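You operate a simulated robot arm through the tools that you are given. There is no shell and no other tool. Be economical: measure what you need, move in short steps, check, and stop when the job is done.

You are at the controls of a simulated two-armed robot. One attempt, no reset.

TASK
Tip the grit off the screen frame, then slacken its mesh for storage.
Fine: grit into the catch pan; frame in the yellow outline; hold it still and ease the red screw by a quarter to three quarters of a turn; press the red button.

Only the result counts: the job must be done as asked and must still hold three seconds after the hand-in. Knocking over, shifting, dropping, spilling or breaking anything else fails it.

THE ROBOT
Two 6-joint arms with two-finger parallel grippers on one trunk, on a base that drives. Base frame: it is fixed to the floor where the robot stands at the start and does not move with it; the origin is under the middle of the robot, x ahead of it, y to its left, z up. Lengths are in mm, angles in rad, forces in N, time in s.
The left shoulder is at the start at [70, 166, 1445], the right one opposite. With the tool pointing down near the work surface each hand reaches from about 340 to 760 mm from the robot's upright axis, wherever it stands, measured 20 degrees to its own side. Places, roughly: yellow outline [400, -100, 800]; pull bar of the screen frame [500, -200, 800]; red button of the screen frame [400, 0, 800]; boss of the screen frame [400, -200, 800]; tile [750, -2000, 750]; hose end [750, -1000, 750]; dust cap [750, -1250, 1000]; grit drum [750, -2250, 750]; drum lid [750, -2250, 1000]; tile tray [750, -1750, 750]; spare deck [750, -2750, 750]; foam dauber [250, -1500, 750]; carton [750, -1500, 1250]; sealed jar [750, -1750, 1250]. Payload 3.91 kg a hand.
The TCP of each hand is the grasp point between the finger pads, 30 mm short of the fingertips. In the tool frame z runs along the fingers and y along their closing line. The gripper opens to 110 mm. The fingers are 20 mm wide and 10 mm thick; the gripper's body (48 by 112 mm) begins 55 mm behind the TCP.
Orientation is told as [roll, pitch, yaw] about the base's x, y, z axes, in that order, counted from this pose: with the fingers straight down and closing along the base's y, the tool's x points along the base's -x, its y along +y and its z along -z.

THE INTERFACE
- The arms move only by the tool step_arm. It takes "left_rows", "right_rows" or both (then of equal length, played together; a hand with none holds still); each is a list of rows, each a list of 2 entries, a list of its own where there are three numbers: the shift along the tool's x, y, z in mm, then the turn, a rotation vector about the tool's x, y, z in rad. In form: [[[x, y, z], [wx, wy, wz]], ...]. A call has 1 to 10 rows; each row shifts and turns the commanded pose from where the row before left it, along the tool's axes as they then stand. "left_jaw" and "right_jaw" are, for a hand that has rows, the closure in counts, from 0 (fully open) to 255 (shut), set as the call begins (left out, the last holds). Each row takes 0.2 s and may step no farther than 50 mm and 0.15 rad from the row before; otherwise, or with a gripper value out of range, the whole call is refused. A pose out of reach is approached as far as the arm can. The call stops where the force on the tool passes 40 N (or 10 N more than at its start, if that is more) or the arm is blocked; 0.2 s more then pass. Each finger travels about 108 mm/s and halts on what it meets, pressing with about 22 N; the grip force reading is that of the motor and also rises with nothing between the fingers. The clock runs only during rows and for 0.2 s after the last one: add rows that do not move to give the fingers time. The reply holds the time, the measured pose of the TCP, the force on the tool along the base axes, the opening and the grip force, in the units named above and with some noise.
- Cameras (640 x 400 px; columns grow to the right, rows downward): "scene" is now at [112.8, -14.3, 1639.1]; the picture's right is [-0.22, -0.98, -0.00], its down [-0.86, 0.19, -0.48] and it looks along [0.47, -0.10, -0.88] (base axes); focal length 232 px, centre (320, 200). "left" rides on the left gripper at [77, -7, -114] in its tool frame; the picture's right is [0.09, 1.00, 0.00], its down [-0.80, 0.07, -0.59] and it looks along [-0.59, 0.05, 0.80] (tool axes); focal length 270 px, centre (320, 200). "right" rides on the right gripper at [77, 7, -114] in its tool frame; the picture's right is [-0.09, 1.00, 0.00], its down [-0.80, -0.07, -0.59] and it looks along [-0.59, -0.05, 0.80] (tool axes); focal length 270 px, centre (320, 200). There is no depth. A picture from a camera that has moved, and an enlarged one, comes with that camera's place and axes in the base frame and with its lens.
- grab_frame(camera): a new picture of that camera. It takes no simulated time.
- move_column(by): slides the trunk up (or, below 0, down) by that many mm; the arms and the scene camera ride with it, the base frame stays. It gives what a move gives, with no picture.
- drive_base(legs): drives the robot by 1 to 6 legs, each [ahead, left, turn to the left] in mm, mm and rad, along the robot's own axes; the way and the turn of a leg run together, so that a leg with both is an arc; at most 1500 mm and 3.142 rad a leg. The arms and the cameras ride along, it lands a little off, and it stops where it bumps. It gives what a move gives.
- turn_head(pan, tilt): turns the head with the scene camera to pan (to the left, within 1.501 rad either way) and tilt (down, from -0.506 to 1.204), counted from straight ahead of the robot. It gives what a move gives.
- enlarge(camera, box): a new picture of the part [left, top, right, bottom] of that camera's present view, enlarged. It takes no simulated time.
- job_done(): hands the job in; it is judged then, once.

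Work in short steps. Places have to be worked out from the pictures, the camera data and where the tool is seen: move nearer, look again, correct. Check each grasp and each placing, and mend what went wrong. You have 120 turns and 100 pictures in all, those below and enlarged ones among them. Open the grippers and draw the arms clear of the work before you hand the job in, unless the task says otherwise; then end with one line.

The tools are called after ">>>" by a JSON object that holds its "method" and its "body". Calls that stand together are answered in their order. step_arm: Moves the arms, as the interface text tells. Its arguments: {"type":"object","properties":{"left_rows":{"type":"array"},"left_jaw":{"type":"number"},"right_rows":{"type":"array"},"right_jaw":{"type":"number"}},"required":[]} The other tools are called the same way: move_column (by) slides the trunk up or down; drive_base (legs) drives the base; turn_head (pan, tilt) turns the head that bears the scene camera; grab_frame (camera) takes a picture; enlarge (camera, box) takes an enlarged picture of a part of a camera's view; job_done () hands the job in.

At the start:

```text
time_s: 0.0
left_position: [675.5, 148.7, 1071.5]
left_tool_rot: [0.001, 0.001, -0.001]
left_contact_force: [0.5, 0.7, -0.5]
left_finger_gap: 110.2
left_grip_force: 0.0
right_position: [474.3, -328.2, 1000.1]
right_tool_rot: [0.0, 0.0, 0.002]
right_contact_force: [0.2, -0.5, 0.1]
right_finger_gap: 109.8
right_grip_force: 0.1
trunk travel left (down, up): [-940.0, 0.0]
robot x, y, heading: [-2.4, 1.9, -0.0]
head pan, tilt: [-0.22, 1.072]
```

scene: 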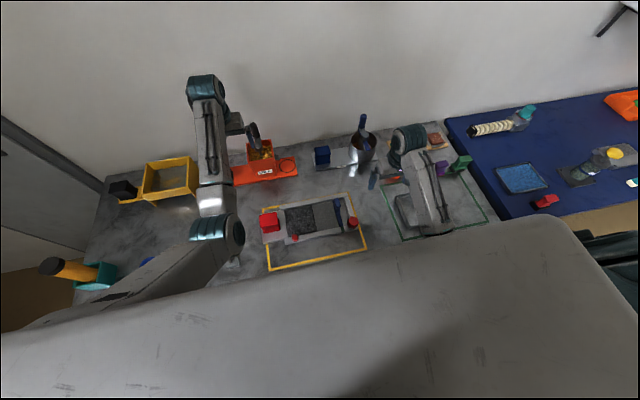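
right: 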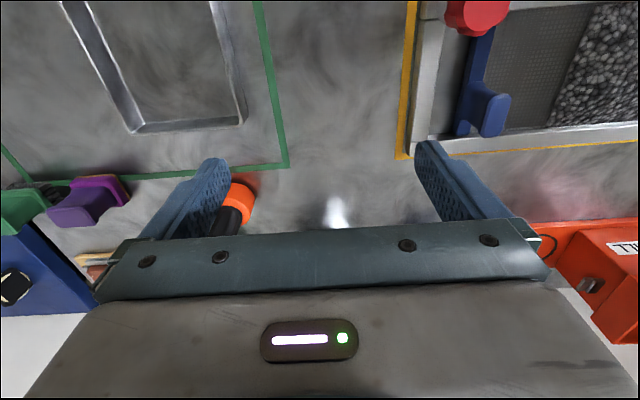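
left: 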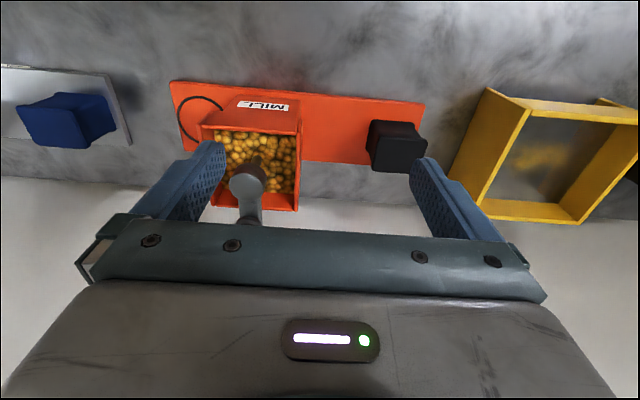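

I'll look closer at the screen frame and its surroundings before moving.

>>> {"method": "enlarge", "body": {"camera": "scene", "box": [240, 170, 400, 270]}}

>>> {"method": "enlarge", "body": {"camera": "scene", "box": [360, 120, 520, 260]}}

```text
4.00 times, centred on (320, 220) of scene
camera zoom: at [112.8, -14.3, 1639.1], right [-0.22, -0.98, 0.0], down [-0.86, 0.19, -0.48], along [0.47, -0.1, -0.88], focal length 930 px, centre (320, 120)
```

zoom: 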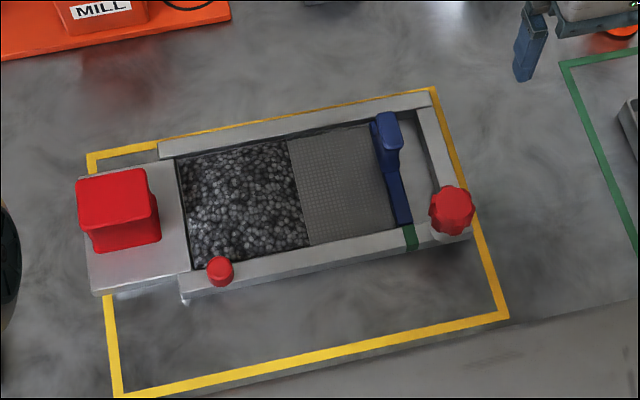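

```text
2.86 times, centred on (440, 190) of scene
camera zoom: at [112.8, -14.3, 1639.1], right [-0.22, -0.98, 0.0], down [-0.86, 0.19, -0.48], along [0.47, -0.1, -0.88], focal length 664 px, centre (-23, 229)
```

zoom: 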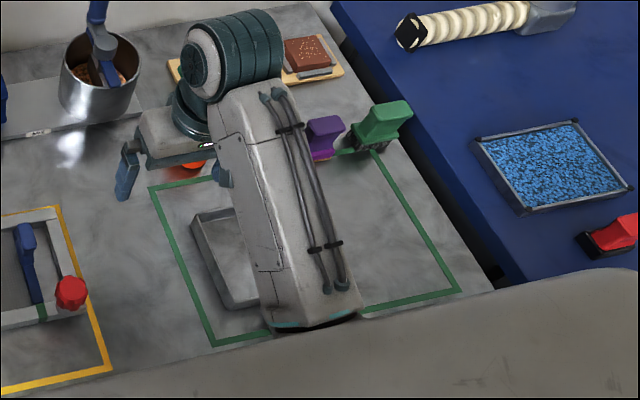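

The frame lies mostly in the yellow outline with grit on its mesh; the silver tray in the green outline looks like the catch pan. I move the right hand for a better view of it, and the left hand over the frame.

>>> {"method": "step_arm", "body": {"right_rows": [[[25, -30, -25], [0, 0, 0]], [[25, -30, -25], [0, 0, 0]], [[25, -30, -25], [0, 0, 0]], [[20, -30, -25], [0, 0, 0]]], "left_rows": [[[40, -20, 0], [0, 0, 0]], [[40, -20, 0], [0, 0, 0]], [[40, -20, 0], [0, 0, 0]], [[40, -20, 0], [0, 0, 0]]]}}

>>> {"method": "grab_frame", "body": {"camera": "right"}}

>>> {"method": "grab_frame", "body": {"camera": "left"}}

>>> {"method": "grab_frame", "body": {"camera": "scene"}}

```text
time_s: 1.0
left_position: [610.9, 154.2, 1115.3]
left_tool_rot: [0.115, -0.173, 0.045]
left_contact_force: [0.9, 0.8, 0.6]
left_finger_gap: 110.0
left_grip_force: 0.0
left hand out of reach, approached as far as the arm can: row 1, 2, 3, 4
right_position: [380.1, -444.1, 1093.5]
right_tool_rot: [0.001, -0.002, 0.0]
right_contact_force: [0.2, -0.6, 0.1]
right_finger_gap: 110.0
right_grip_force: 0.1
trunk travel left (down, up): [-940.0, 0.0]
robot x, y, heading: [-0.2, 0.2, -0.0]
head pan, tilt: [-0.22, 1.072]
stopped in row 4 (left hand): the arm was blocked; the commanded pose is now the measured one
```

```text
94 pictures are left
camera right: at [303.6, -437.5, 1206.8], right [0.09, 1.0, 0.0], down [0.8, -0.07, 0.6], along [0.59, -0.05, -0.8], focal length 270 px, centre (320, 200)
```

right: 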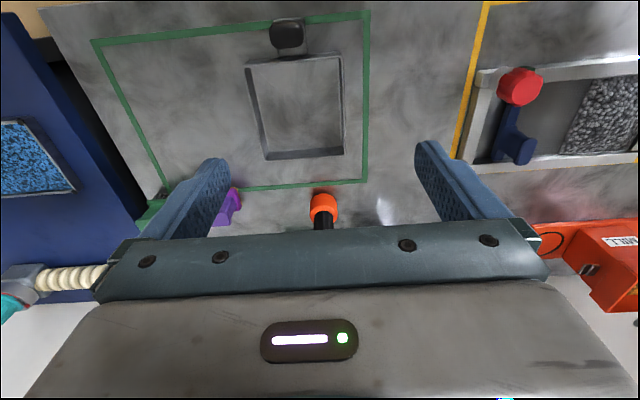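

```text
93 pictures are left
camera left: at [518.0, 132.1, 1214.1], right [-0.15, 0.98, 0.1], down [0.68, 0.03, 0.73], along [0.71, 0.18, -0.68], focal length 270 px, centre (320, 200)
```

left: 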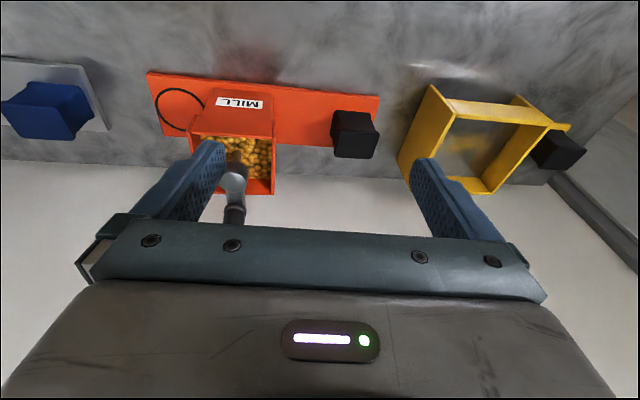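

```text
92 pictures are left
camera scene: at [110.2, -15.2, 1639.2], right [-0.22, -0.98, 0.0], down [-0.86, 0.19, -0.48], along [0.47, -0.1, -0.88], focal length 232 px, centre (320, 200)
```

scene: 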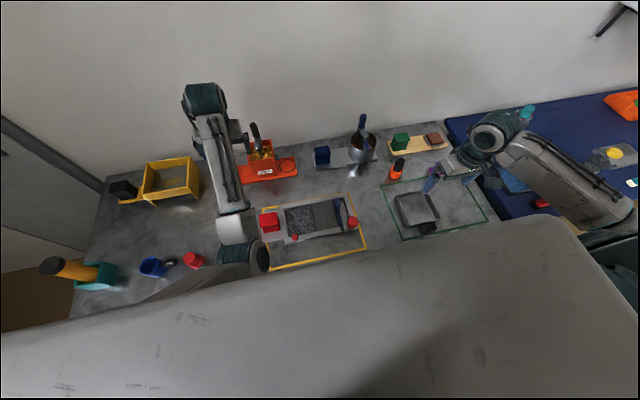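

The catch pan has a black handle and lies at about x 370–510, y −560 to −420. The left hand got blocked and tilted; I right it by going lower and outward a bit.

>>> {"method": "step_arm", "body": {"left_rows": [[[0, 10, 30], [-0.06, -0.09, 0.02]], [[0, 10, 30], [-0.06, -0.09, 0.02]], [[0, 10, 20], [0, 0, 0]]]}}

>>> {"method": "enlarge", "body": {"camera": "right", "box": [440, 40, 640, 180]}}

```text
time_s: 1.8
left_position: [629.2, 194.3, 1042.0]
left_tool_rot: [0.245, -0.337, -0.033]
left_contact_force: [-0.1, 0.2, 0.8]
left_finger_gap: 110.1
left_grip_force: 0.1
right_position: [382.7, -443.7, 1091.9]
right_tool_rot: [0.001, 0.0, 0.002]
right_contact_force: [0.1, 0.1, 0.0]
right_finger_gap: 110.3
right_grip_force: 0.0
trunk travel left (down, up): [-940.0, 0.0]
robot x, y, heading: [2.8, -1.0, 0.0]
head pan, tilt: [-0.22, 1.072]
```

```text
2.86 times, centred on (540, 110) of right
camera zoom: at [305.3, -437.1, 1206.7], right [0.09, 1.0, 0.0], down [0.8, -0.07, 0.59], along [0.59, -0.05, -0.8], focal length 772 px, centre (-309, 457)
```

zoom: 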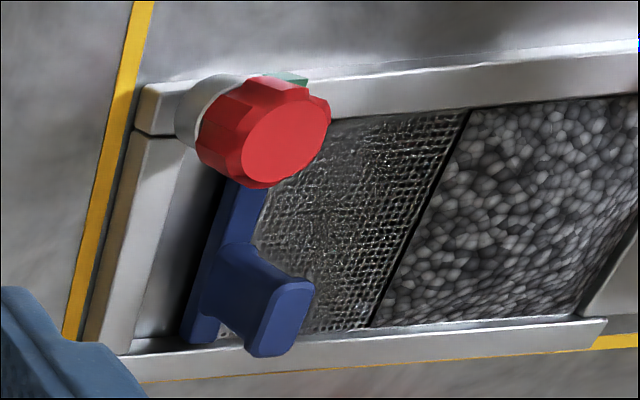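

I turned the wrong way (tool x is opposite to base x); now I undo the tilt with the right sign.

>>> {"method": "step_arm", "body": {"left_rows": [[[0, 0, 0], [0.08, 0.11, -0.01]], [[0, 0, 0], [0.08, 0.11, -0.01]], [[0, 0, 0], [0.085, 0.117, -0.013]]]}}

```text
time_s: 2.6
left_position: [630.2, 196.2, 1040.6]
left_tool_rot: [-0.014, -0.007, 0.041]
left_contact_force: [-0.7, 0.3, 0.2]
left_finger_gap: 109.9
left_grip_force: 0.1
right_position: [382.4, -442.8, 1092.3]
right_tool_rot: [0.002, -0.002, 0.0]
right_contact_force: [0.4, 0.0, 0.0]
right_finger_gap: 109.9
right_grip_force: 0.0
trunk travel left (down, up): [-940.0, 0.0]
robot x, y, heading: [1.4, 1.8, 0.003]
head pan, tilt: [-0.22, 1.072]
```

Level again. I move the left hand inward and down in steps, checking reach.

>>> {"method": "step_arm", "body": {"left_rows": [[[30, -15, 15], [-0.014, 0.007, 0.041]], [[35, -20, 0], [0, 0, 0]], [[35, -20, 0], [0, 0, 0]], [[35, -20, 0], [0, 0, 0]]]}}

>>> {"method": "grab_frame", "body": {"camera": "left"}}

```text
time_s: 3.6
left_position: [506.7, 183.2, 1017.3]
left_tool_rot: [0.124, -0.019, 0.024]
left_contact_force: [-0.1, -0.2, 0.0]
left_finger_gap: 109.9
left_grip_force: 0.0
left hand out of reach, approached as far as the arm can: row 2, 3
right_position: [381.5, -441.6, 1093.6]
right_tool_rot: [0.0, -0.002, 0.0]
right_contact_force: [-0.7, -0.1, -1.1]
right_finger_gap: 109.9
right_grip_force: 0.1
trunk travel left (down, up): [-940.0, 0.0]
robot x, y, heading: [-0.5, 3.5, 0.002]
head pan, tilt: [-0.22, 1.072]
```

```text
90 pictures are left
camera left: at [428.9, 161.7, 1129.7], right [-0.11, 0.99, 0.12], down [0.79, 0.02, 0.61], along [0.6, 0.17, -0.78], focal length 270 px, centre (320, 200)
```

left: 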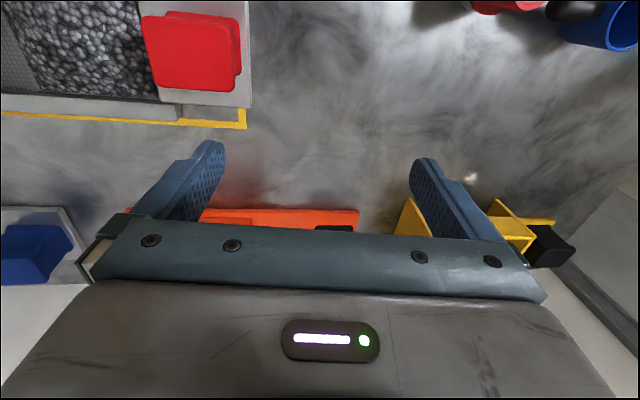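

The final reading may lag; one still row to see where the left hand settles.

>>> {"method": "step_arm", "body": {"left_rows": [[[0, 0, 0], [0, 0, 0]], [[0, 0, 0], [0, 0, 0]]]}}

>>> {"method": "grab_frame", "body": {"camera": "left"}}

```text
time_s: 4.2
left_position: [506.2, 182.6, 1016.0]
left_tool_rot: [0.123, -0.015, 0.024]
left_contact_force: [0.1, 0.1, -0.3]
left_finger_gap: 109.9
left_grip_force: 0.1
right_position: [382.0, -444.5, 1092.8]
right_tool_rot: [0.0, 0.0, 0.002]
right_contact_force: [0.5, -0.3, -0.5]
right_finger_gap: 109.9
right_grip_force: 0.0
trunk travel left (down, up): [-940.0, 0.0]
robot x, y, heading: [-1.5, 0.6, 0.002]
head pan, tilt: [-0.22, 1.072]
```

```text
89 pictures are left
camera left: at [428.5, 160.4, 1127.8], right [-0.11, 0.99, 0.12], down [0.79, 0.02, 0.61], along [0.6, 0.16, -0.78], focal length 270 px, centre (320, 200)
```

left: 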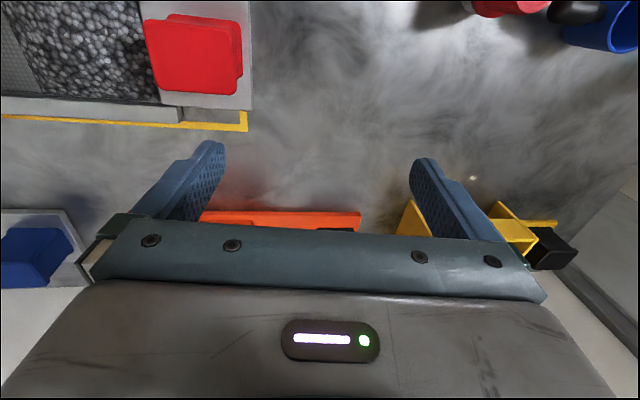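

The left hand stops inward near y≈180 at this height. I test inward reach lower, at z≈945 (fingertips at 915, above the cube).

>>> {"method": "step_arm", "body": {"left_rows": [[[0, 0, 35], [0.06, 0.007, 0.012]], [[0, 0, 36], [0.063, 0.007, 0.012]], [[0, -20, 0], [0, 0, 0]], [[0, -20, 0], [0, 0, 0]], [[0, -20, 0], [0, 0, 0]], [[0, -20, 0], [0, 0, 0]]]}}

>>> {"method": "grab_frame", "body": {"camera": "left"}}

```text
time_s: 5.4
left_position: [503.5, 152.2, 937.3]
left_tool_rot: [0.035, 0.008, 0.001]
left_contact_force: [0.3, 1.0, -0.1]
left_finger_gap: 109.9
left_grip_force: 0.1
left hand out of reach, approached as far as the arm can: row 5, 6
right_position: [383.9, -444.0, 1093.1]
right_tool_rot: [0.001, 0.002, -0.001]
right_contact_force: [0.0, 0.9, -0.2]
right_finger_gap: 109.9
right_grip_force: 0.1
trunk travel left (down, up): [-940.0, 0.0]
robot x, y, heading: [1.2, -0.7, -0.0]
head pan, tilt: [-0.22, 1.072]
stopped in row 6 (left hand): the arm was blocked; the commanded pose is now the measured one
```

```text
88 pictures are left
camera left: at [428.5, 142.1, 1053.6], right [-0.09, 1.0, 0.04], down [0.81, 0.05, 0.59], along [0.59, 0.08, -0.81], focal length 270 px, centre (320, 200)
```

left: 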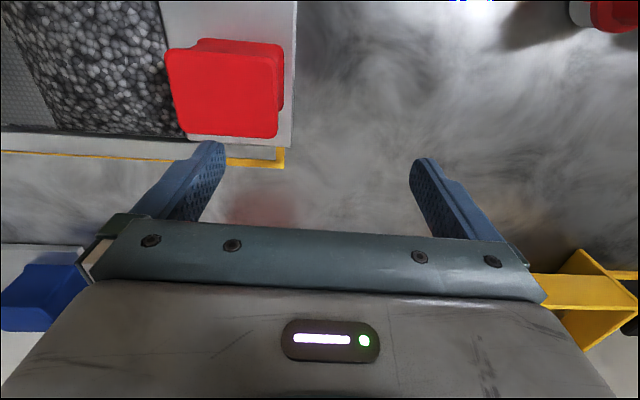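

The left hand cannot go inward of about y_rel 150, so I'll shift the base right. First raise the left hand a bit, then drive 150 mm right and look at the frame.

>>> {"method": "step_arm", "body": {"left_rows": [[[20, 10, -30], [0.035, -0.008, 0]], [[20, 0, -30], [0, 0, 0]]]}}

>>> {"method": "drive_base", "body": {"legs": [[0, -200, 0]]}}

>>> {"method": "grab_frame", "body": {"camera": "left"}}

>>> {"method": "grab_frame", "body": {"camera": "scene"}}

```text
time_s: 6.0
left_position: [466.5, 166.0, 999.5]
left_tool_rot: [0.013, -0.008, 0.003]
left_contact_force: [0.9, 0.0, 0.0]
left_finger_gap: 109.8
left_grip_force: 0.1
right_position: [381.0, -442.2, 1093.1]
right_tool_rot: [-0.001, -0.001, 0.0]
right_contact_force: [-0.2, 0.6, -0.1]
right_finger_gap: 110.0
right_grip_force: 0.2
trunk travel left (down, up): [-940.0, 0.0]
robot x, y, heading: [0.4, 1.2, 0.001]
head pan, tilt: [-0.22, 1.072]
```

```text
time_s: 7.6
left_position: [464.2, -28.8, 995.1]
left_tool_rot: [0.01, -0.002, 0.004]
left_contact_force: [0.5, 0.4, -0.8]
left_finger_gap: 110.1
left_grip_force: 0.1
right_position: [383.3, -639.3, 1094.1]
right_tool_rot: [-0.004, 0.0, 0.002]
right_contact_force: [-0.1, 0.0, 1.1]
right_finger_gap: 110.0
right_grip_force: 0.1
trunk travel left (down, up): [-940.0, 0.0]
robot x, y, heading: [-0.3, -194.3, 0.006]
head pan, tilt: [-0.22, 1.072]
```

```text
87 pictures are left
camera left: at [388.3, -36.1, 1110.4], right [-0.09, 1.0, 0.01], down [0.8, 0.07, 0.6], along [0.59, 0.06, -0.8], focal length 270 px, centre (320, 200)
```

left: 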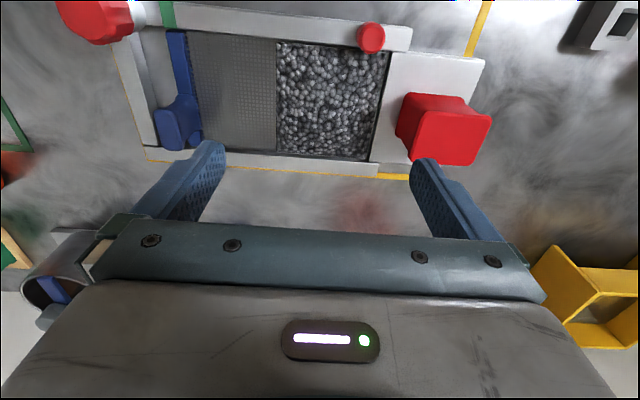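

```text
86 pictures are left
camera scene: at [113.4, -208.5, 1639.1], right [-0.22, -0.98, 0.0], down [-0.86, 0.19, -0.48], along [0.47, -0.11, -0.88], focal length 232 px, centre (320, 200)
```

scene: 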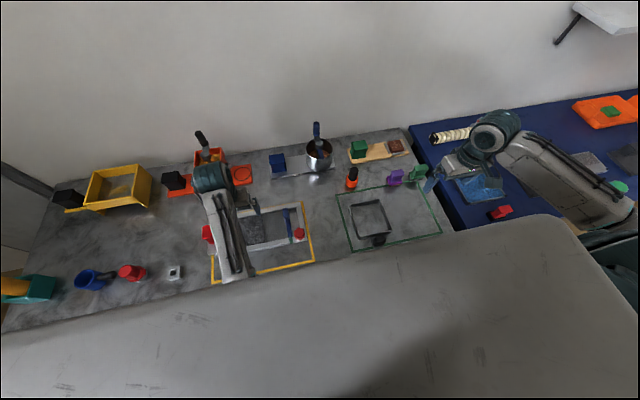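

>>> {"method": "enlarge", "body": {"camera": "left", "box": [40, 0, 280, 150]}}

>>> {"method": "enlarge", "body": {"camera": "left", "box": [260, 10, 500, 180]}}

```text
2.67 times, centred on (160, 75) of left
camera zoom: at [388.3, -36.1, 1110.4], right [-0.09, 1.0, 0.01], down [0.8, 0.07, 0.6], along [0.59, 0.06, -0.8], focal length 721 px, centre (747, 533)
```

zoom: 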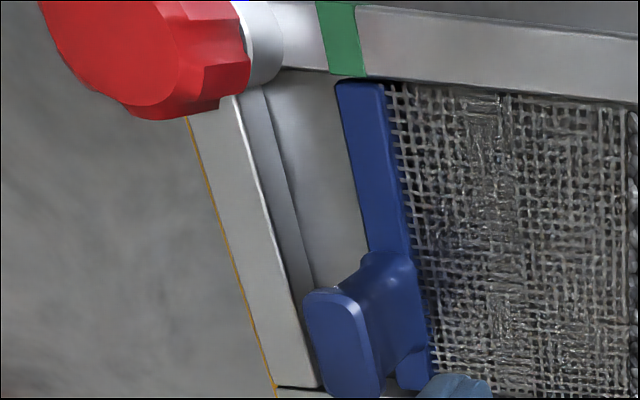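

```text
2.35 times, centred on (380, 95) of left
camera zoom: at [388.3, -36.1, 1110.4], right [-0.09, 1.0, 0.01], down [0.8, 0.07, 0.6], along [0.59, 0.06, -0.8], focal length 636 px, centre (179, 447)
```

zoom: 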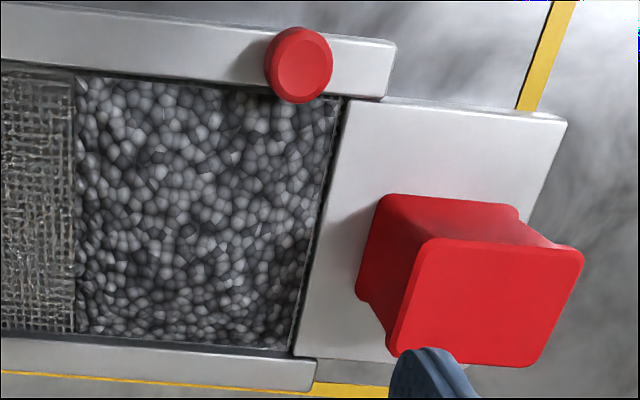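

The handle (red spool) is centred near (478, 95), top at z≈876, plate from y≈42 to 135. I move the left hand above it with the jaw at about 82 mm.

>>> {"method": "step_arm", "body": {"left_rows": [[[-4, 35, 0], [0.01, 0.002, 0.004]], [[-5, 45, 15], [0, 0, 0]], [[-5, 44, 20], [0, 0, 0]], [[0, 0, 0], [0, 0, 0]]], "left_jaw": 65}}

>>> {"method": "grab_frame", "body": {"camera": "left"}}

```text
time_s: 8.6
left_position: [481.1, 86.2, 957.0]
left_tool_rot: [0.004, 0.003, -0.003]
left_contact_force: [0.4, 0.2, -0.9]
left_finger_gap: 82.0
left_grip_force: 0.1
left hand out of reach, approached as far as the arm can: row 1
right_position: [382.5, -644.4, 1091.5]
right_tool_rot: [-0.001, -0.001, 0.001]
right_contact_force: [0.2, 0.4, 0.5]
right_finger_gap: 110.0
right_grip_force: 0.1
trunk travel left (down, up): [-940.0, 0.0]
robot x, y, heading: [2.5, -197.8, 0.0]
head pan, tilt: [-0.22, 1.072]
```

```text
83 pictures are left
camera left: at [406.0, 80.9, 1072.6], right [-0.09, 1.0, 0.0], down [0.8, 0.07, 0.59], along [0.59, 0.05, -0.8], focal length 270 px, centre (320, 200)
```

left: 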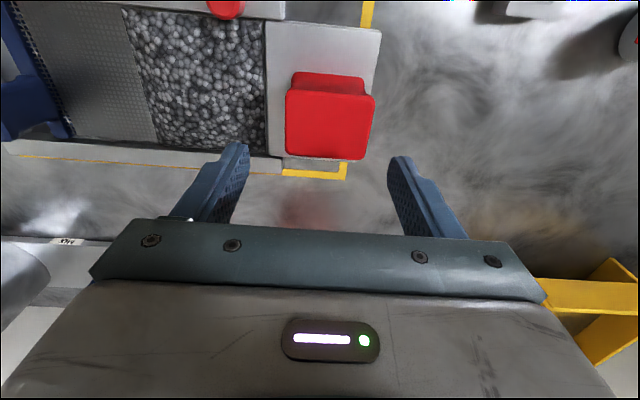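

Hand is 9 mm short in y; correct and descend toward the handle to z≈868, then look.

>>> {"method": "step_arm", "body": {"left_rows": [[[0, 9, 0], [0, 0, 0]], [[0, 0, 40], [0, 0, 0]], [[0, 0, 40], [0, 0, 0]], [[0, 0, 10], [0, 0, 0]]]}}

>>> {"method": "grab_frame", "body": {"camera": "left"}}

```text
time_s: 9.6
left_position: [479.4, 99.9, 865.3]
left_tool_rot: [0.001, 0.001, -0.002]
left_contact_force: [-0.2, -1.0, -0.4]
left_finger_gap: 82.0
left_grip_force: 0.1
right_position: [383.9, -643.4, 1091.5]
right_tool_rot: [0.001, 0.0, 0.0]
right_contact_force: [-1.2, -0.6, 0.0]
right_finger_gap: 110.0
right_grip_force: 0.0
trunk travel left (down, up): [-940.0, 0.0]
robot x, y, heading: [-2.6, -199.2, 0.003]
head pan, tilt: [-0.22, 1.072]
```

```text
82 pictures are left
camera left: at [403.6, 94.6, 980.2], right [-0.09, 1.0, 0.0], down [0.8, 0.07, 0.59], along [0.59, 0.05, -0.8], focal length 270 px, centre (320, 200)
```

left: 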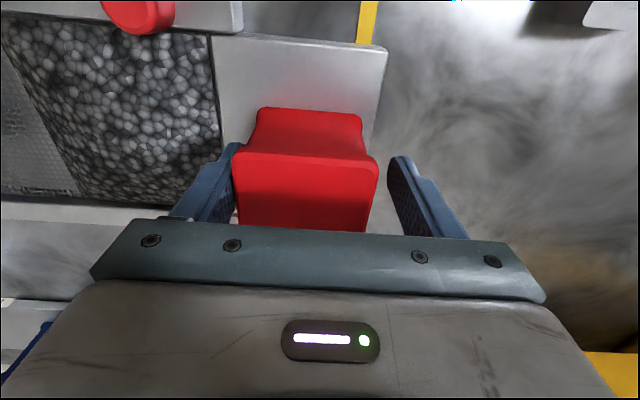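

The spool is about 62 mm wide; shift −5 in y, go down to z≈850, then close.

>>> {"method": "step_arm", "body": {"left_rows": [[[0, -5, 7], [0, 0, 0]], [[0, 0, 8], [0, 0, 0]]]}}

>>> {"method": "step_arm", "body": {"left_rows": [[[0, 0, 0], [0, 0, 0]], [[0, 0, 0], [0, 0, 0]], [[0, 0, 0], [0, 0, 0]], [[0, 0, 0], [0, 0, 0]]], "left_jaw": 255}}

>>> {"method": "grab_frame", "body": {"camera": "left"}}

```text
time_s: 10.2
left_position: [480.1, 97.0, 850.3]
left_tool_rot: [0.001, 0.002, 0.0]
left_contact_force: [0.3, -0.4, 0.5]
left_finger_gap: 81.7
left_grip_force: 0.1
right_position: [383.0, -642.6, 1091.9]
right_tool_rot: [0.0, 0.001, 0.001]
right_contact_force: [0.1, 0.6, 0.2]
right_finger_gap: 110.1
right_grip_force: 0.0
trunk travel left (down, up): [-940.0, 0.0]
robot x, y, heading: [-2.2, -196.3, 0.005]
head pan, tilt: [-0.22, 1.072]
```

```text
time_s: 11.2
left_position: [480.6, 96.5, 851.1]
left_tool_rot: [0.002, 0.0, -0.003]
left_contact_force: [0.0, -0.3, 0.5]
left_finger_gap: 63.9
left_grip_force: 21.9
right_position: [383.1, -642.4, 1092.4]
right_tool_rot: [-0.001, 0.0, 0.001]
right_contact_force: [0.3, -0.2, 0.5]
right_finger_gap: 110.0
right_grip_force: 0.1
trunk travel left (down, up): [-940.0, 0.0]
robot x, y, heading: [-0.3, -202.5, 0.001]
head pan, tilt: [-0.22, 1.072]
```

```text
81 pictures are left
camera left: at [403.1, 90.3, 965.3], right [-0.09, 1.0, 0.0], down [0.8, 0.07, 0.59], along [0.59, 0.05, -0.8], focal length 270 px, centre (320, 200)
```

left: 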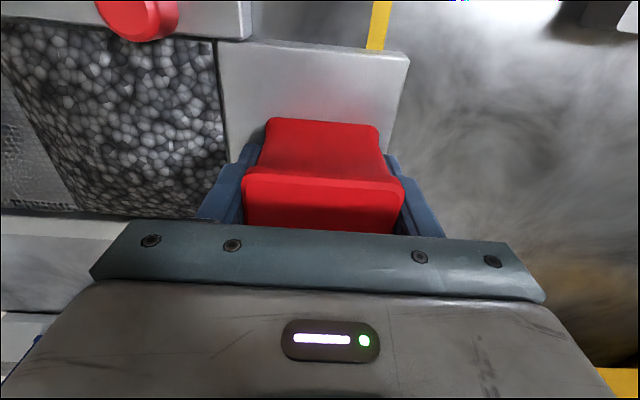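

Gripped at 64 mm. Test lift 25 mm slowly.

>>> {"method": "step_arm", "body": {"left_rows": [[[0, 0, -8], [0, 0, 0]], [[0, 0, -8], [0, 0, 0]], [[0, 0, -9], [0, 0, 0]], [[0, 0, 0], [0, 0, 0]]]}}

>>> {"method": "grab_frame", "body": {"camera": "left"}}

>>> {"method": "grab_frame", "body": {"camera": "scene"}}

```text
time_s: 12.2
left_position: [478.6, 95.6, 876.8]
left_tool_rot: [0.003, 0.004, 0.0]
left_contact_force: [-1.7, 0.3, -3.3]
left_finger_gap: 64.1
left_grip_force: 22.3
right_position: [384.4, -642.9, 1092.6]
right_tool_rot: [-0.001, 0.001, 0.003]
right_contact_force: [1.0, -0.6, -0.1]
right_finger_gap: 109.8
right_grip_force: 0.1
trunk travel left (down, up): [-940.0, 0.0]
robot x, y, heading: [-0.4, -200.1, 0.001]
head pan, tilt: [-0.22, 1.072]
```

```text
80 pictures are left
camera left: at [402.8, 90.2, 990.9], right [-0.09, 1.0, 0.0], down [0.8, 0.07, 0.59], along [0.59, 0.05, -0.8], focal length 270 px, centre (320, 200)
```

left: 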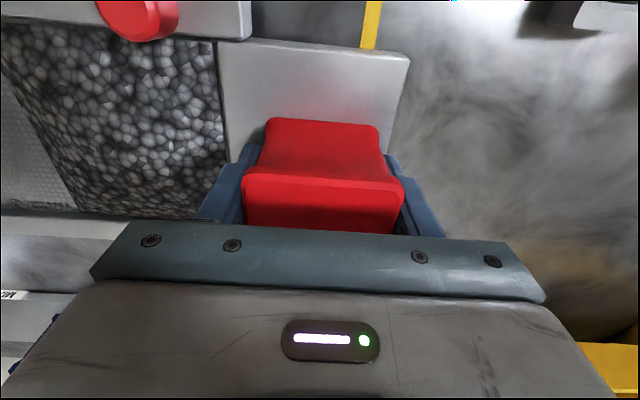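

```text
79 pictures are left
camera scene: at [113.9, -213.6, 1639.0], right [-0.22, -0.98, 0.0], down [-0.86, 0.19, -0.48], along [0.47, -0.1, -0.88], focal length 232 px, centre (320, 200)
```

scene: 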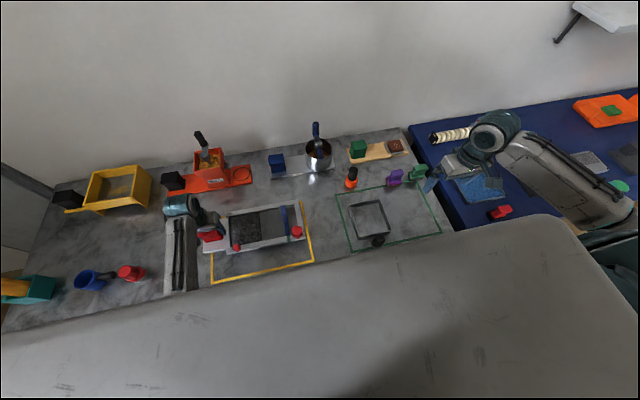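

The frame is light (~3.3 N) and stays level in the grip. I lift to z≈960, then back the base up and drive right so the frame can be tipped over the pan.

>>> {"method": "step_arm", "body": {"left_rows": [[[0, 0, -20], [0, 0, 0]], [[0, 0, -20], [0, 0, 0]], [[0, 0, -20], [0, 0, 0]], [[0, 0, -20], [0, 0, 0]], [[0, 0, 0], [0, 0, 0]]]}}

>>> {"method": "drive_base", "body": {"legs": [[-250, 0, 0]]}}

>>> {"method": "grab_frame", "body": {"camera": "left"}}

```text
time_s: 13.4
left_position: [477.7, 95.3, 955.0]
left_tool_rot: [0.004, 0.001, -0.001]
left_contact_force: [-0.3, -0.1, -3.3]
left_finger_gap: 64.0
left_grip_force: 22.7
right_position: [383.5, -642.3, 1092.4]
right_tool_rot: [0.001, -0.001, 0.001]
right_contact_force: [-0.9, -0.2, -0.2]
right_finger_gap: 110.0
right_grip_force: 0.0
trunk travel left (down, up): [-940.0, 0.0]
robot x, y, heading: [-1.2, -201.9, -0.003]
head pan, tilt: [-0.22, 1.072]
```

```text
time_s: 15.2
left_position: [232.2, 94.8, 953.5]
left_tool_rot: [0.002, 0.005, 0.004]
left_contact_force: [0.6, -0.2, -3.1]
left_finger_gap: 63.9
left_grip_force: 22.0
right_position: [143.0, -641.6, 1090.5]
right_tool_rot: [-0.002, 0.001, 0.004]
right_contact_force: [0.3, -0.6, -0.5]
right_finger_gap: 110.2
right_grip_force: 0.1
trunk travel left (down, up): [-940.0, 0.0]
robot x, y, heading: [-246.4, -202.3, 0.007]
head pan, tilt: [-0.22, 1.072]
```

```text
78 pictures are left
camera left: at [157.3, 90.0, 1069.6], right [-0.09, 1.0, 0.0], down [0.8, 0.07, 0.59], along [0.59, 0.06, -0.81], focal length 270 px, centre (320, 200)
```

left: 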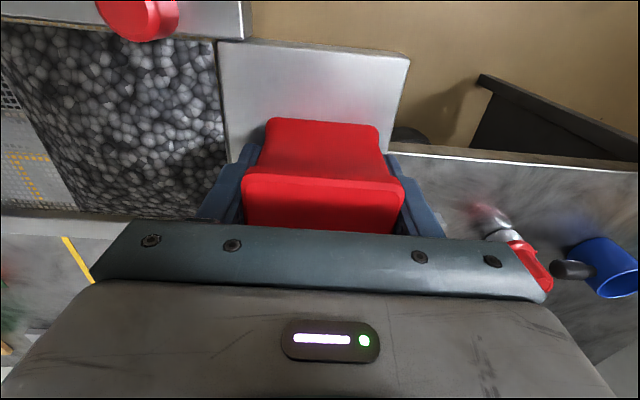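

Steady. Drive right about 462 mm.

>>> {"method": "drive_base", "body": {"legs": [[0, -230, 0], [0, -232, 0]]}}

>>> {"method": "grab_frame", "body": {"camera": "scene"}}

```text
time_s: 18.4
left_position: [235.5, -371.0, 954.2]
left_tool_rot: [0.0, 0.002, 0.011]
left_contact_force: [-0.5, 0.4, -3.8]
left_finger_gap: 63.9
left_grip_force: 22.4
right_position: [147.4, -1108.7, 1093.2]
right_tool_rot: [-0.003, 0.0, 0.013]
right_contact_force: [-0.1, -0.1, 0.6]
right_finger_gap: 110.1
right_grip_force: 0.1
trunk travel left (down, up): [-940.0, 0.0]
robot x, y, heading: [-237.6, -674.3, 0.011]
head pan, tilt: [-0.22, 1.072]
```

```text
77 pictures are left
camera scene: at [-127.1, -681.8, 1639.1], right [-0.2, -0.98, 0.0], down [-0.86, 0.18, -0.48], along [0.47, -0.1, -0.88], focal length 232 px, centre (320, 200)
```

scene: 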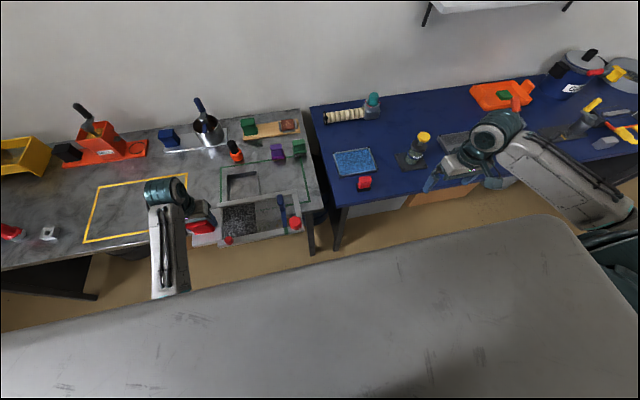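

Pan is ahead of the frame. Extend the left arm forward 180 mm in level steps.

>>> {"method": "step_arm", "body": {"left_rows": [[[-25, 1, 0], [0, 0, 0.005]], [[-30, 1, 0], [0, 0, 0.006]], [[-30, 1, 0], [0, 0, 0]], [[-30, 1, 0], [0, 0, 0]], [[-30, 0, 0], [0, 0, 0]], [[-30, 0, 0], [0, 0, 0]], [[-5, 0, 0], [0, 0, 0]]]}}

>>> {"method": "grab_frame", "body": {"camera": "scene"}}

>>> {"method": "grab_frame", "body": {"camera": "left"}}

```text
time_s: 20.0
left_position: [415.7, -369.6, 954.0]
left_tool_rot: [0.004, 0.002, 0.0]
left_contact_force: [0.1, 0.2, -3.3]
left_finger_gap: 64.0
left_grip_force: 22.0
right_position: [146.9, -1110.9, 1092.8]
right_tool_rot: [0.001, 0.0, 0.014]
right_contact_force: [0.0, -0.1, -0.5]
right_finger_gap: 110.1
right_grip_force: 0.1
trunk travel left (down, up): [-940.0, 0.0]
robot x, y, heading: [-237.8, -672.1, 0.011]
head pan, tilt: [-0.22, 1.072]
```

```text
76 pictures are left
camera scene: at [-127.1, -686.7, 1639.0], right [-0.2, -0.98, 0.0], down [-0.86, 0.18, -0.48], along [0.47, -0.1, -0.88], focal length 232 px, centre (320, 200)
```

scene: 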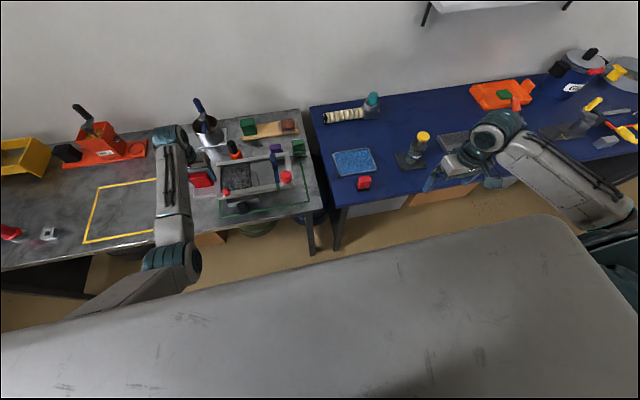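

```text
75 pictures are left
camera left: at [339.6, -375.1, 1069.5], right [-0.09, 1.0, 0.0], down [0.8, 0.07, 0.59], along [0.59, 0.05, -0.81], focal length 270 px, centre (320, 200)
```

left: 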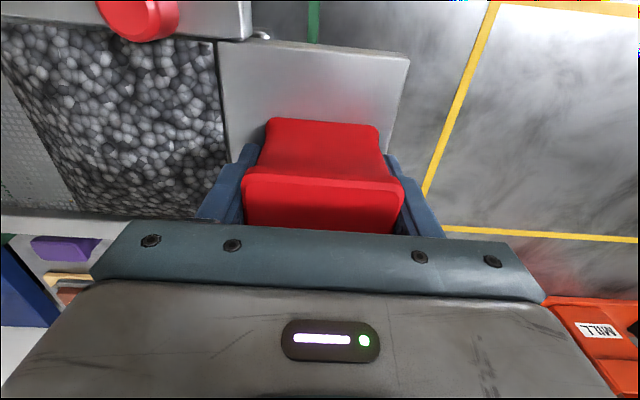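

Frame is over the pan in y (grit centre ≈ −483). I shift 35 mm forward and begin tipping the near edge down (≈26°), then look.

>>> {"method": "step_arm", "body": {"left_rows": [[[-35, 0, 0], [0, 0, 0]], [[0, 0, 0], [0, -0.15, 0]], [[0, 0, 0], [0, -0.15, 0]], [[0, 0, 0], [0, -0.15, 0]], [[0, 0, 0], [0, 0, 0]]]}}

>>> {"method": "enlarge", "body": {"camera": "scene", "box": [150, 110, 350, 260]}}

>>> {"method": "grab_frame", "body": {"camera": "left"}}

```text
time_s: 21.2
left_position: [450.2, -368.8, 953.3]
left_tool_rot: [0.003, -0.45, -0.002]
left_contact_force: [0.0, -0.6, -3.7]
left_finger_gap: 63.7
left_grip_force: 21.9
right_position: [148.9, -1111.7, 1091.9]
right_tool_rot: [0.003, -0.001, 0.013]
right_contact_force: [0.3, 1.2, 0.0]
right_finger_gap: 109.9
right_grip_force: 0.1
trunk travel left (down, up): [-940.0, 0.0]
robot x, y, heading: [-238.9, -675.2, 0.008]
head pan, tilt: [-0.22, 1.072]
```

```text
2.67 times, centred on (250, 185) of scene
camera zoom: at [-125.8, -686.7, 1638.9], right [-0.2, -0.98, 0.0], down [-0.86, 0.18, -0.48], along [0.47, -0.1, -0.88], focal length 620 px, centre (507, 240)
```

zoom: 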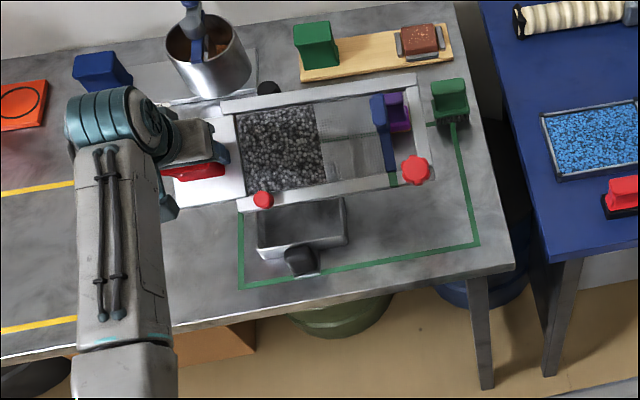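

```text
73 pictures are left
camera left: at [331.0, -375.5, 1024.5], right [-0.08, 1.0, -0.04], down [0.46, 0.07, 0.88], along [0.88, 0.05, -0.47], focal length 270 px, centre (320, 200)
```

left: 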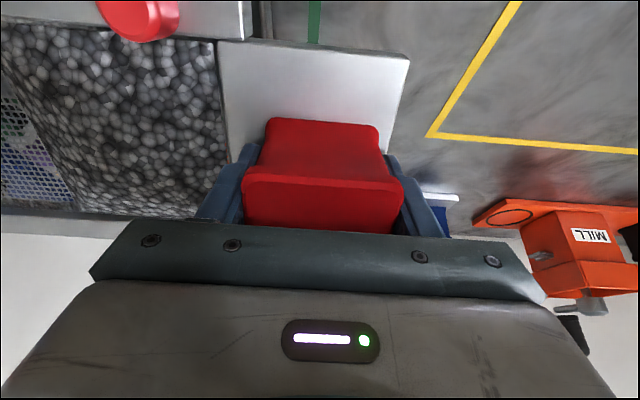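

The pan spans y −541 to −413; grit is well centred (shift +5). Continue tipping slowly to about 43° and check.

>>> {"method": "step_arm", "body": {"left_rows": [[[0, 5, 0], [0, -0.1, 0]], [[0, 0, 0], [0, -0.1, 0]], [[0, 0, 0], [0, -0.1, 0]], [[0, 0, 0], [0, 0, 0]], [[0, 0, 0], [0, 0, 0]]]}}

>>> {"method": "enlarge", "body": {"camera": "scene", "box": [150, 110, 350, 260]}}

```text
time_s: 22.4
left_position: [448.4, -364.5, 954.6]
left_tool_rot: [0.004, -0.749, -0.004]
left_contact_force: [0.6, -0.3, -2.9]
left_finger_gap: 63.7
left_grip_force: 21.7
right_position: [148.9, -1112.0, 1092.1]
right_tool_rot: [0.0, -0.002, 0.013]
right_contact_force: [-0.7, -0.2, -0.2]
right_finger_gap: 110.0
right_grip_force: 0.0
trunk travel left (down, up): [-940.0, 0.0]
robot x, y, heading: [-236.4, -675.3, 0.007]
head pan, tilt: [-0.22, 1.072]
```

```text
2.67 times, centred on (250, 185) of scene
camera zoom: at [-126.6, -686.4, 1639.0], right [-0.2, -0.98, 0.0], down [-0.86, 0.18, -0.48], along [0.47, -0.1, -0.88], focal length 620 px, centre (507, 240)
```

zoom: 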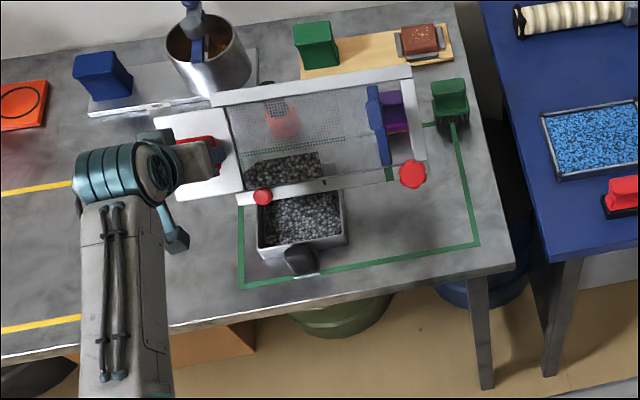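

Grit pours cleanly into the pan. Keep tipping slowly to ~63°.

>>> {"method": "step_arm", "body": {"left_rows": [[[0, 0, 0], [0, -0.1, 0]], [[0, 0, 0], [0, -0.1, 0]], [[0, 0, 0], [0, -0.15, 0]], [[0, 0, 0], [0, 0, 0]], [[0, 0, 0], [0, 0, 0]]]}}

>>> {"method": "enlarge", "body": {"camera": "scene", "box": [190, 150, 310, 240]}}

```text
time_s: 23.6
left_position: [449.0, -364.3, 954.3]
left_tool_rot: [0.007, -1.098, -0.006]
left_contact_force: [0.4, -0.1, -2.4]
left_finger_gap: 64.2
left_grip_force: 22.1
right_position: [148.6, -1112.7, 1092.3]
right_tool_rot: [0.0, 0.0, 0.015]
right_contact_force: [-0.3, 0.6, -0.9]
right_finger_gap: 109.7
right_grip_force: 0.2
trunk travel left (down, up): [-940.0, 0.0]
robot x, y, heading: [-240.7, -675.5, 0.01]
head pan, tilt: [-0.22, 1.072]
```

```text
4.44 times, centred on (250, 195) of scene
camera zoom: at [-126.7, -686.4, 1639.0], right [-0.2, -0.98, 0.0], down [-0.86, 0.18, -0.48], along [0.47, -0.1, -0.88], focal length 1033 px, centre (631, 222)
```

zoom: 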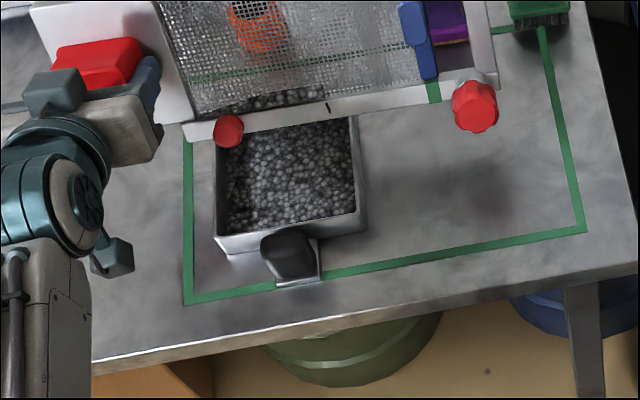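

Some grit remains along the lower rail; shift 25 mm back and tip on to ~95°.

>>> {"method": "step_arm", "body": {"left_rows": [[[6, 0, -11], [0, -0.1, 0]], [[5, 0, -12], [0, -0.15, 0]], [[0, 0, 0], [0, -0.15, 0]], [[0, 0, 0], [0, -0.15, 0]], [[0, 0, 0], [0, 0, 0]], [[0, 0, 0], [0, 0, 0]]]}}

>>> {"method": "enlarge", "body": {"camera": "scene", "box": [190, 150, 310, 240]}}

>>> {"method": "grab_frame", "body": {"camera": "left"}}

```text
time_s: 25.0
left_position: [421.8, -365.9, 953.4]
left_tool_rot: [3.097, -1.493, -3.1]
left_contact_force: [0.5, 0.3, -3.0]
left_finger_gap: 63.9
left_grip_force: 21.8
left hand out of reach, approached as far as the arm can: row 3
right_position: [147.4, -1112.8, 1092.7]
right_tool_rot: [0.001, 0.001, 0.012]
right_contact_force: [-0.3, 0.3, 0.5]
right_finger_gap: 109.8
right_grip_force: 0.1
trunk travel left (down, up): [-940.0, 0.0]
robot x, y, heading: [-242.5, -673.1, 0.011]
head pan, tilt: [-0.22, 1.072]
```

```text
4.44 times, centred on (250, 195) of scene
camera zoom: at [-127.3, -686.5, 1639.0], right [-0.2, -0.98, 0.0], down [-0.86, 0.18, -0.48], along [0.47, -0.1, -0.88], focal length 1033 px, centre (631, 222)
```

zoom: 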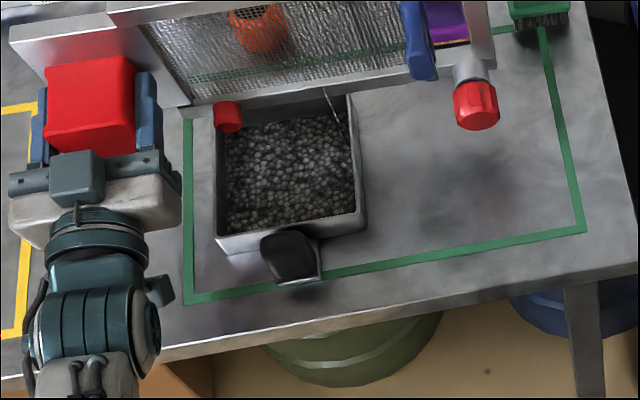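

```text
69 pictures are left
camera left: at [315.4, -370.8, 868.8], right [0.01, 1.0, -0.08], down [-0.65, 0.07, 0.75], along [0.76, 0.05, 0.65], focal length 270 px, centre (320, 200)
```

left: 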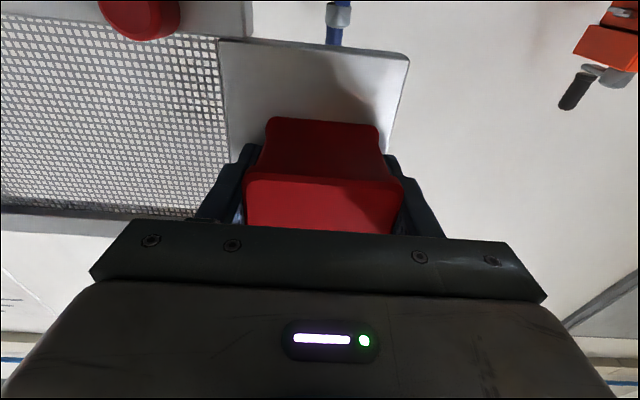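

Mesh is empty and the grit is in the pan. Tip the frame back level.

>>> {"method": "step_arm", "body": {"left_rows": [[[0, 0, 0], [0, 0.15, 0]], [[0, 0, 0], [0, 0.15, 0]], [[0, 0, 0], [0, 0.15, 0]], [[0, 0, 0], [0, 0.15, 0]], [[0, 0, 0], [0, 0.15, 0]], [[0, 0, 0], [0, 0.15, 0]], [[0, 0, 0], [0, 0.15, 0]], [[0, 0, 0], [0, 0.15, 0]], [[0, 0, 0], [0, 0.15, 0]], [[0, 0, 0], [0, 0.15, 0]]]}}

>>> {"method": "enlarge", "body": {"camera": "scene", "box": [170, 120, 330, 240]}}

```text
time_s: 27.2
left_position: [427.4, -347.3, 950.2]
left_tool_rot: [-0.015, -0.669, -0.078]
left_contact_force: [0.7, 0.3, -3.6]
left_finger_gap: 63.8
left_grip_force: 22.1
left hand out of reach, approached as far as the arm can: row 2, 3, 4, 5, 9, 10
right_position: [149.2, -1112.5, 1091.9]
right_tool_rot: [0.001, 0.002, 0.014]
right_contact_force: [-0.7, 0.0, -0.9]
right_finger_gap: 110.0
right_grip_force: 0.0
trunk travel left (down, up): [-940.0, 0.0]
robot x, y, heading: [-239.3, -675.0, 0.01]
head pan, tilt: [-0.22, 1.072]
```

```text
3.33 times, centred on (250, 180) of scene
camera zoom: at [-125.2, -686.0, 1638.9], right [-0.2, -0.98, 0.0], down [-0.86, 0.18, -0.48], along [0.47, -0.1, -0.88], focal length 775 px, centre (553, 267)
```

zoom: 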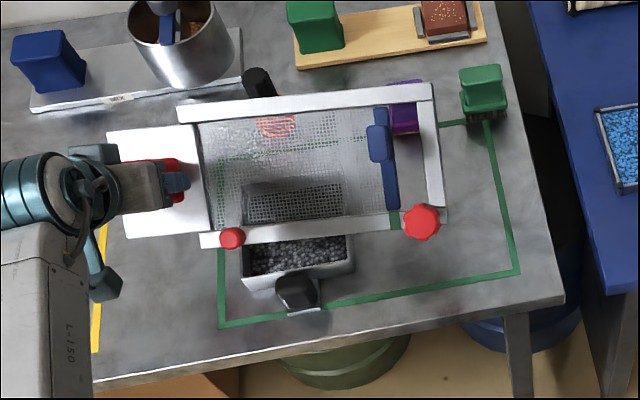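

Mostly back; the wrist wandered slightly. Move slightly forward/up and continue levelling.

>>> {"method": "step_arm", "body": {"left_rows": [[[-28, -10, -3], [0, 0, 0]], [[0, 0, 0], [0, 0.1, 0]], [[0, 0, 0], [0, 0.1, 0]], [[0, 0, 0], [0, 0.1, 0]], [[0, 0, 0], [0, 0.1, 0]], [[0, 0, 0], [0, 0, 0]]]}}

```text
time_s: 28.6
left_position: [434.8, -302.7, 972.8]
left_tool_rot: [-0.019, -0.272, -0.065]
left_contact_force: [1.0, 0.2, -3.0]
left_finger_gap: 64.0
left_grip_force: 22.4
left hand out of reach, approached as far as the arm can: row 1, 2, 3, 4, 5
right_position: [147.3, -1111.6, 1092.7]
right_tool_rot: [0.001, -0.001, 0.015]
right_contact_force: [-0.3, 1.0, 0.4]
right_finger_gap: 109.9
right_grip_force: 0.0
trunk travel left (down, up): [-940.0, 0.0]
robot x, y, heading: [-239.8, -673.8, 0.012]
head pan, tilt: [-0.22, 1.072]
```

Still finishing levelling; I do the rest while pulling back toward the robot, where reach is better.

>>> {"method": "step_arm", "body": {"left_rows": [[[10, 0, 0], [0.01, 0.09, -0.02]], [[10, 0, 0], [0.01, 0.09, -0.02]], [[10, 0, 0], [0, 0.09, -0.02]], [[10, 0, 0], [0, 0, 0]], [[0, 0, 0], [0, 0, 0]]]}}

>>> {"method": "grab_frame", "body": {"camera": "scene"}}

```text
time_s: 29.8
left_position: [395.1, -275.3, 966.1]
left_tool_rot: [-0.035, 0.004, -0.024]
left_contact_force: [-0.6, -0.2, -2.2]
left_finger_gap: 64.2
left_grip_force: 21.6
left hand out of reach, approached as far as the arm can: row 1, 2, 3, 4
right_position: [148.9, -1112.6, 1092.7]
right_tool_rot: [0.0, 0.0, 0.014]
right_contact_force: [0.3, 0.2, -0.1]
right_finger_gap: 110.0
right_grip_force: 0.1
trunk travel left (down, up): [-940.0, 0.0]
robot x, y, heading: [-241.2, -676.0, 0.01]
head pan, tilt: [-0.22, 1.072]
```

```text
67 pictures are left
camera scene: at [-127.1, -686.5, 1639.0], right [-0.2, -0.98, 0.0], down [-0.86, 0.18, -0.48], along [0.47, -0.1, -0.88], focal length 232 px, centre (320, 200)
```

scene: 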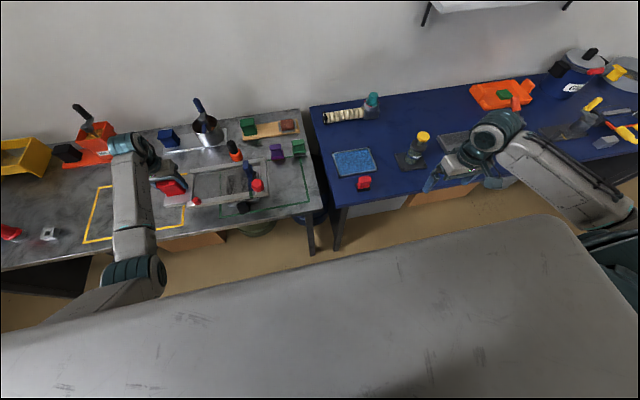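

Frame is level but the wrist posture limits inward reach; I square the hand, then drive the base so the frame comes over the yellow outline.

>>> {"method": "step_arm", "body": {"left_rows": [[[10, 15, 0], [0, 0, 0]], [[10, 10, 0], [-0.035, -0.004, -0.024]], [[0, 0, 0], [0, 0, 0]]]}}

>>> {"method": "drive_base", "body": {"legs": [[0, 170, 0], [0, 170, -0.01]]}}

>>> {"method": "grab_frame", "body": {"camera": "scene"}}

```text
time_s: 30.6
left_position: [383.9, -244.0, 961.8]
left_tool_rot: [0.002, 0.0, 0.0]
left_contact_force: [0.2, -0.4, -3.1]
left_finger_gap: 63.8
left_grip_force: 22.0
left hand out of reach, approached as far as the arm can: row 2
right_position: [149.4, -1112.8, 1092.3]
right_tool_rot: [0.002, -0.001, 0.014]
right_contact_force: [0.2, 0.5, 0.4]
right_finger_gap: 109.8
right_grip_force: 0.0
trunk travel left (down, up): [-940.0, 0.0]
robot x, y, heading: [-242.0, -674.8, 0.011]
head pan, tilt: [-0.22, 1.072]
```

```text
time_s: 33.1
left_position: [382.1, 86.1, 961.8]
left_tool_rot: [0.005, 0.0, -0.005]
left_contact_force: [-0.6, -0.2, -2.9]
left_finger_gap: 64.0
left_grip_force: 22.0
right_position: [142.4, -783.3, 1092.5]
right_tool_rot: [0.004, 0.002, 0.008]
right_contact_force: [0.1, 0.8, -0.7]
right_finger_gap: 109.9
right_grip_force: 0.1
trunk travel left (down, up): [-940.0, 0.0]
robot x, y, heading: [-247.3, -341.0, 0.007]
head pan, tilt: [-0.22, 1.072]
```

```text
66 pictures are left
camera scene: at [-131.7, -356.8, 1639.0], right [-0.21, -0.98, 0.0], down [-0.86, 0.19, -0.48], along [0.47, -0.1, -0.88], focal length 232 px, centre (320, 200)
```

scene: 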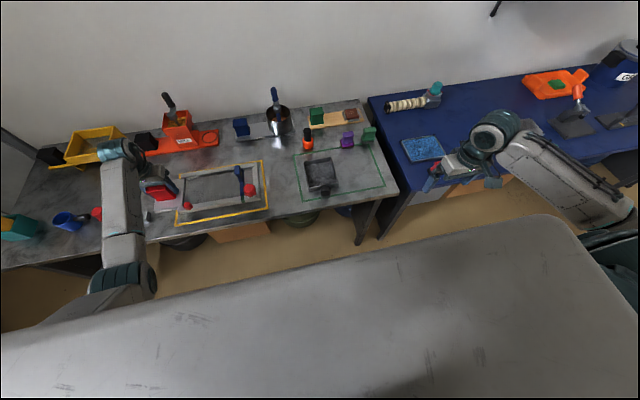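

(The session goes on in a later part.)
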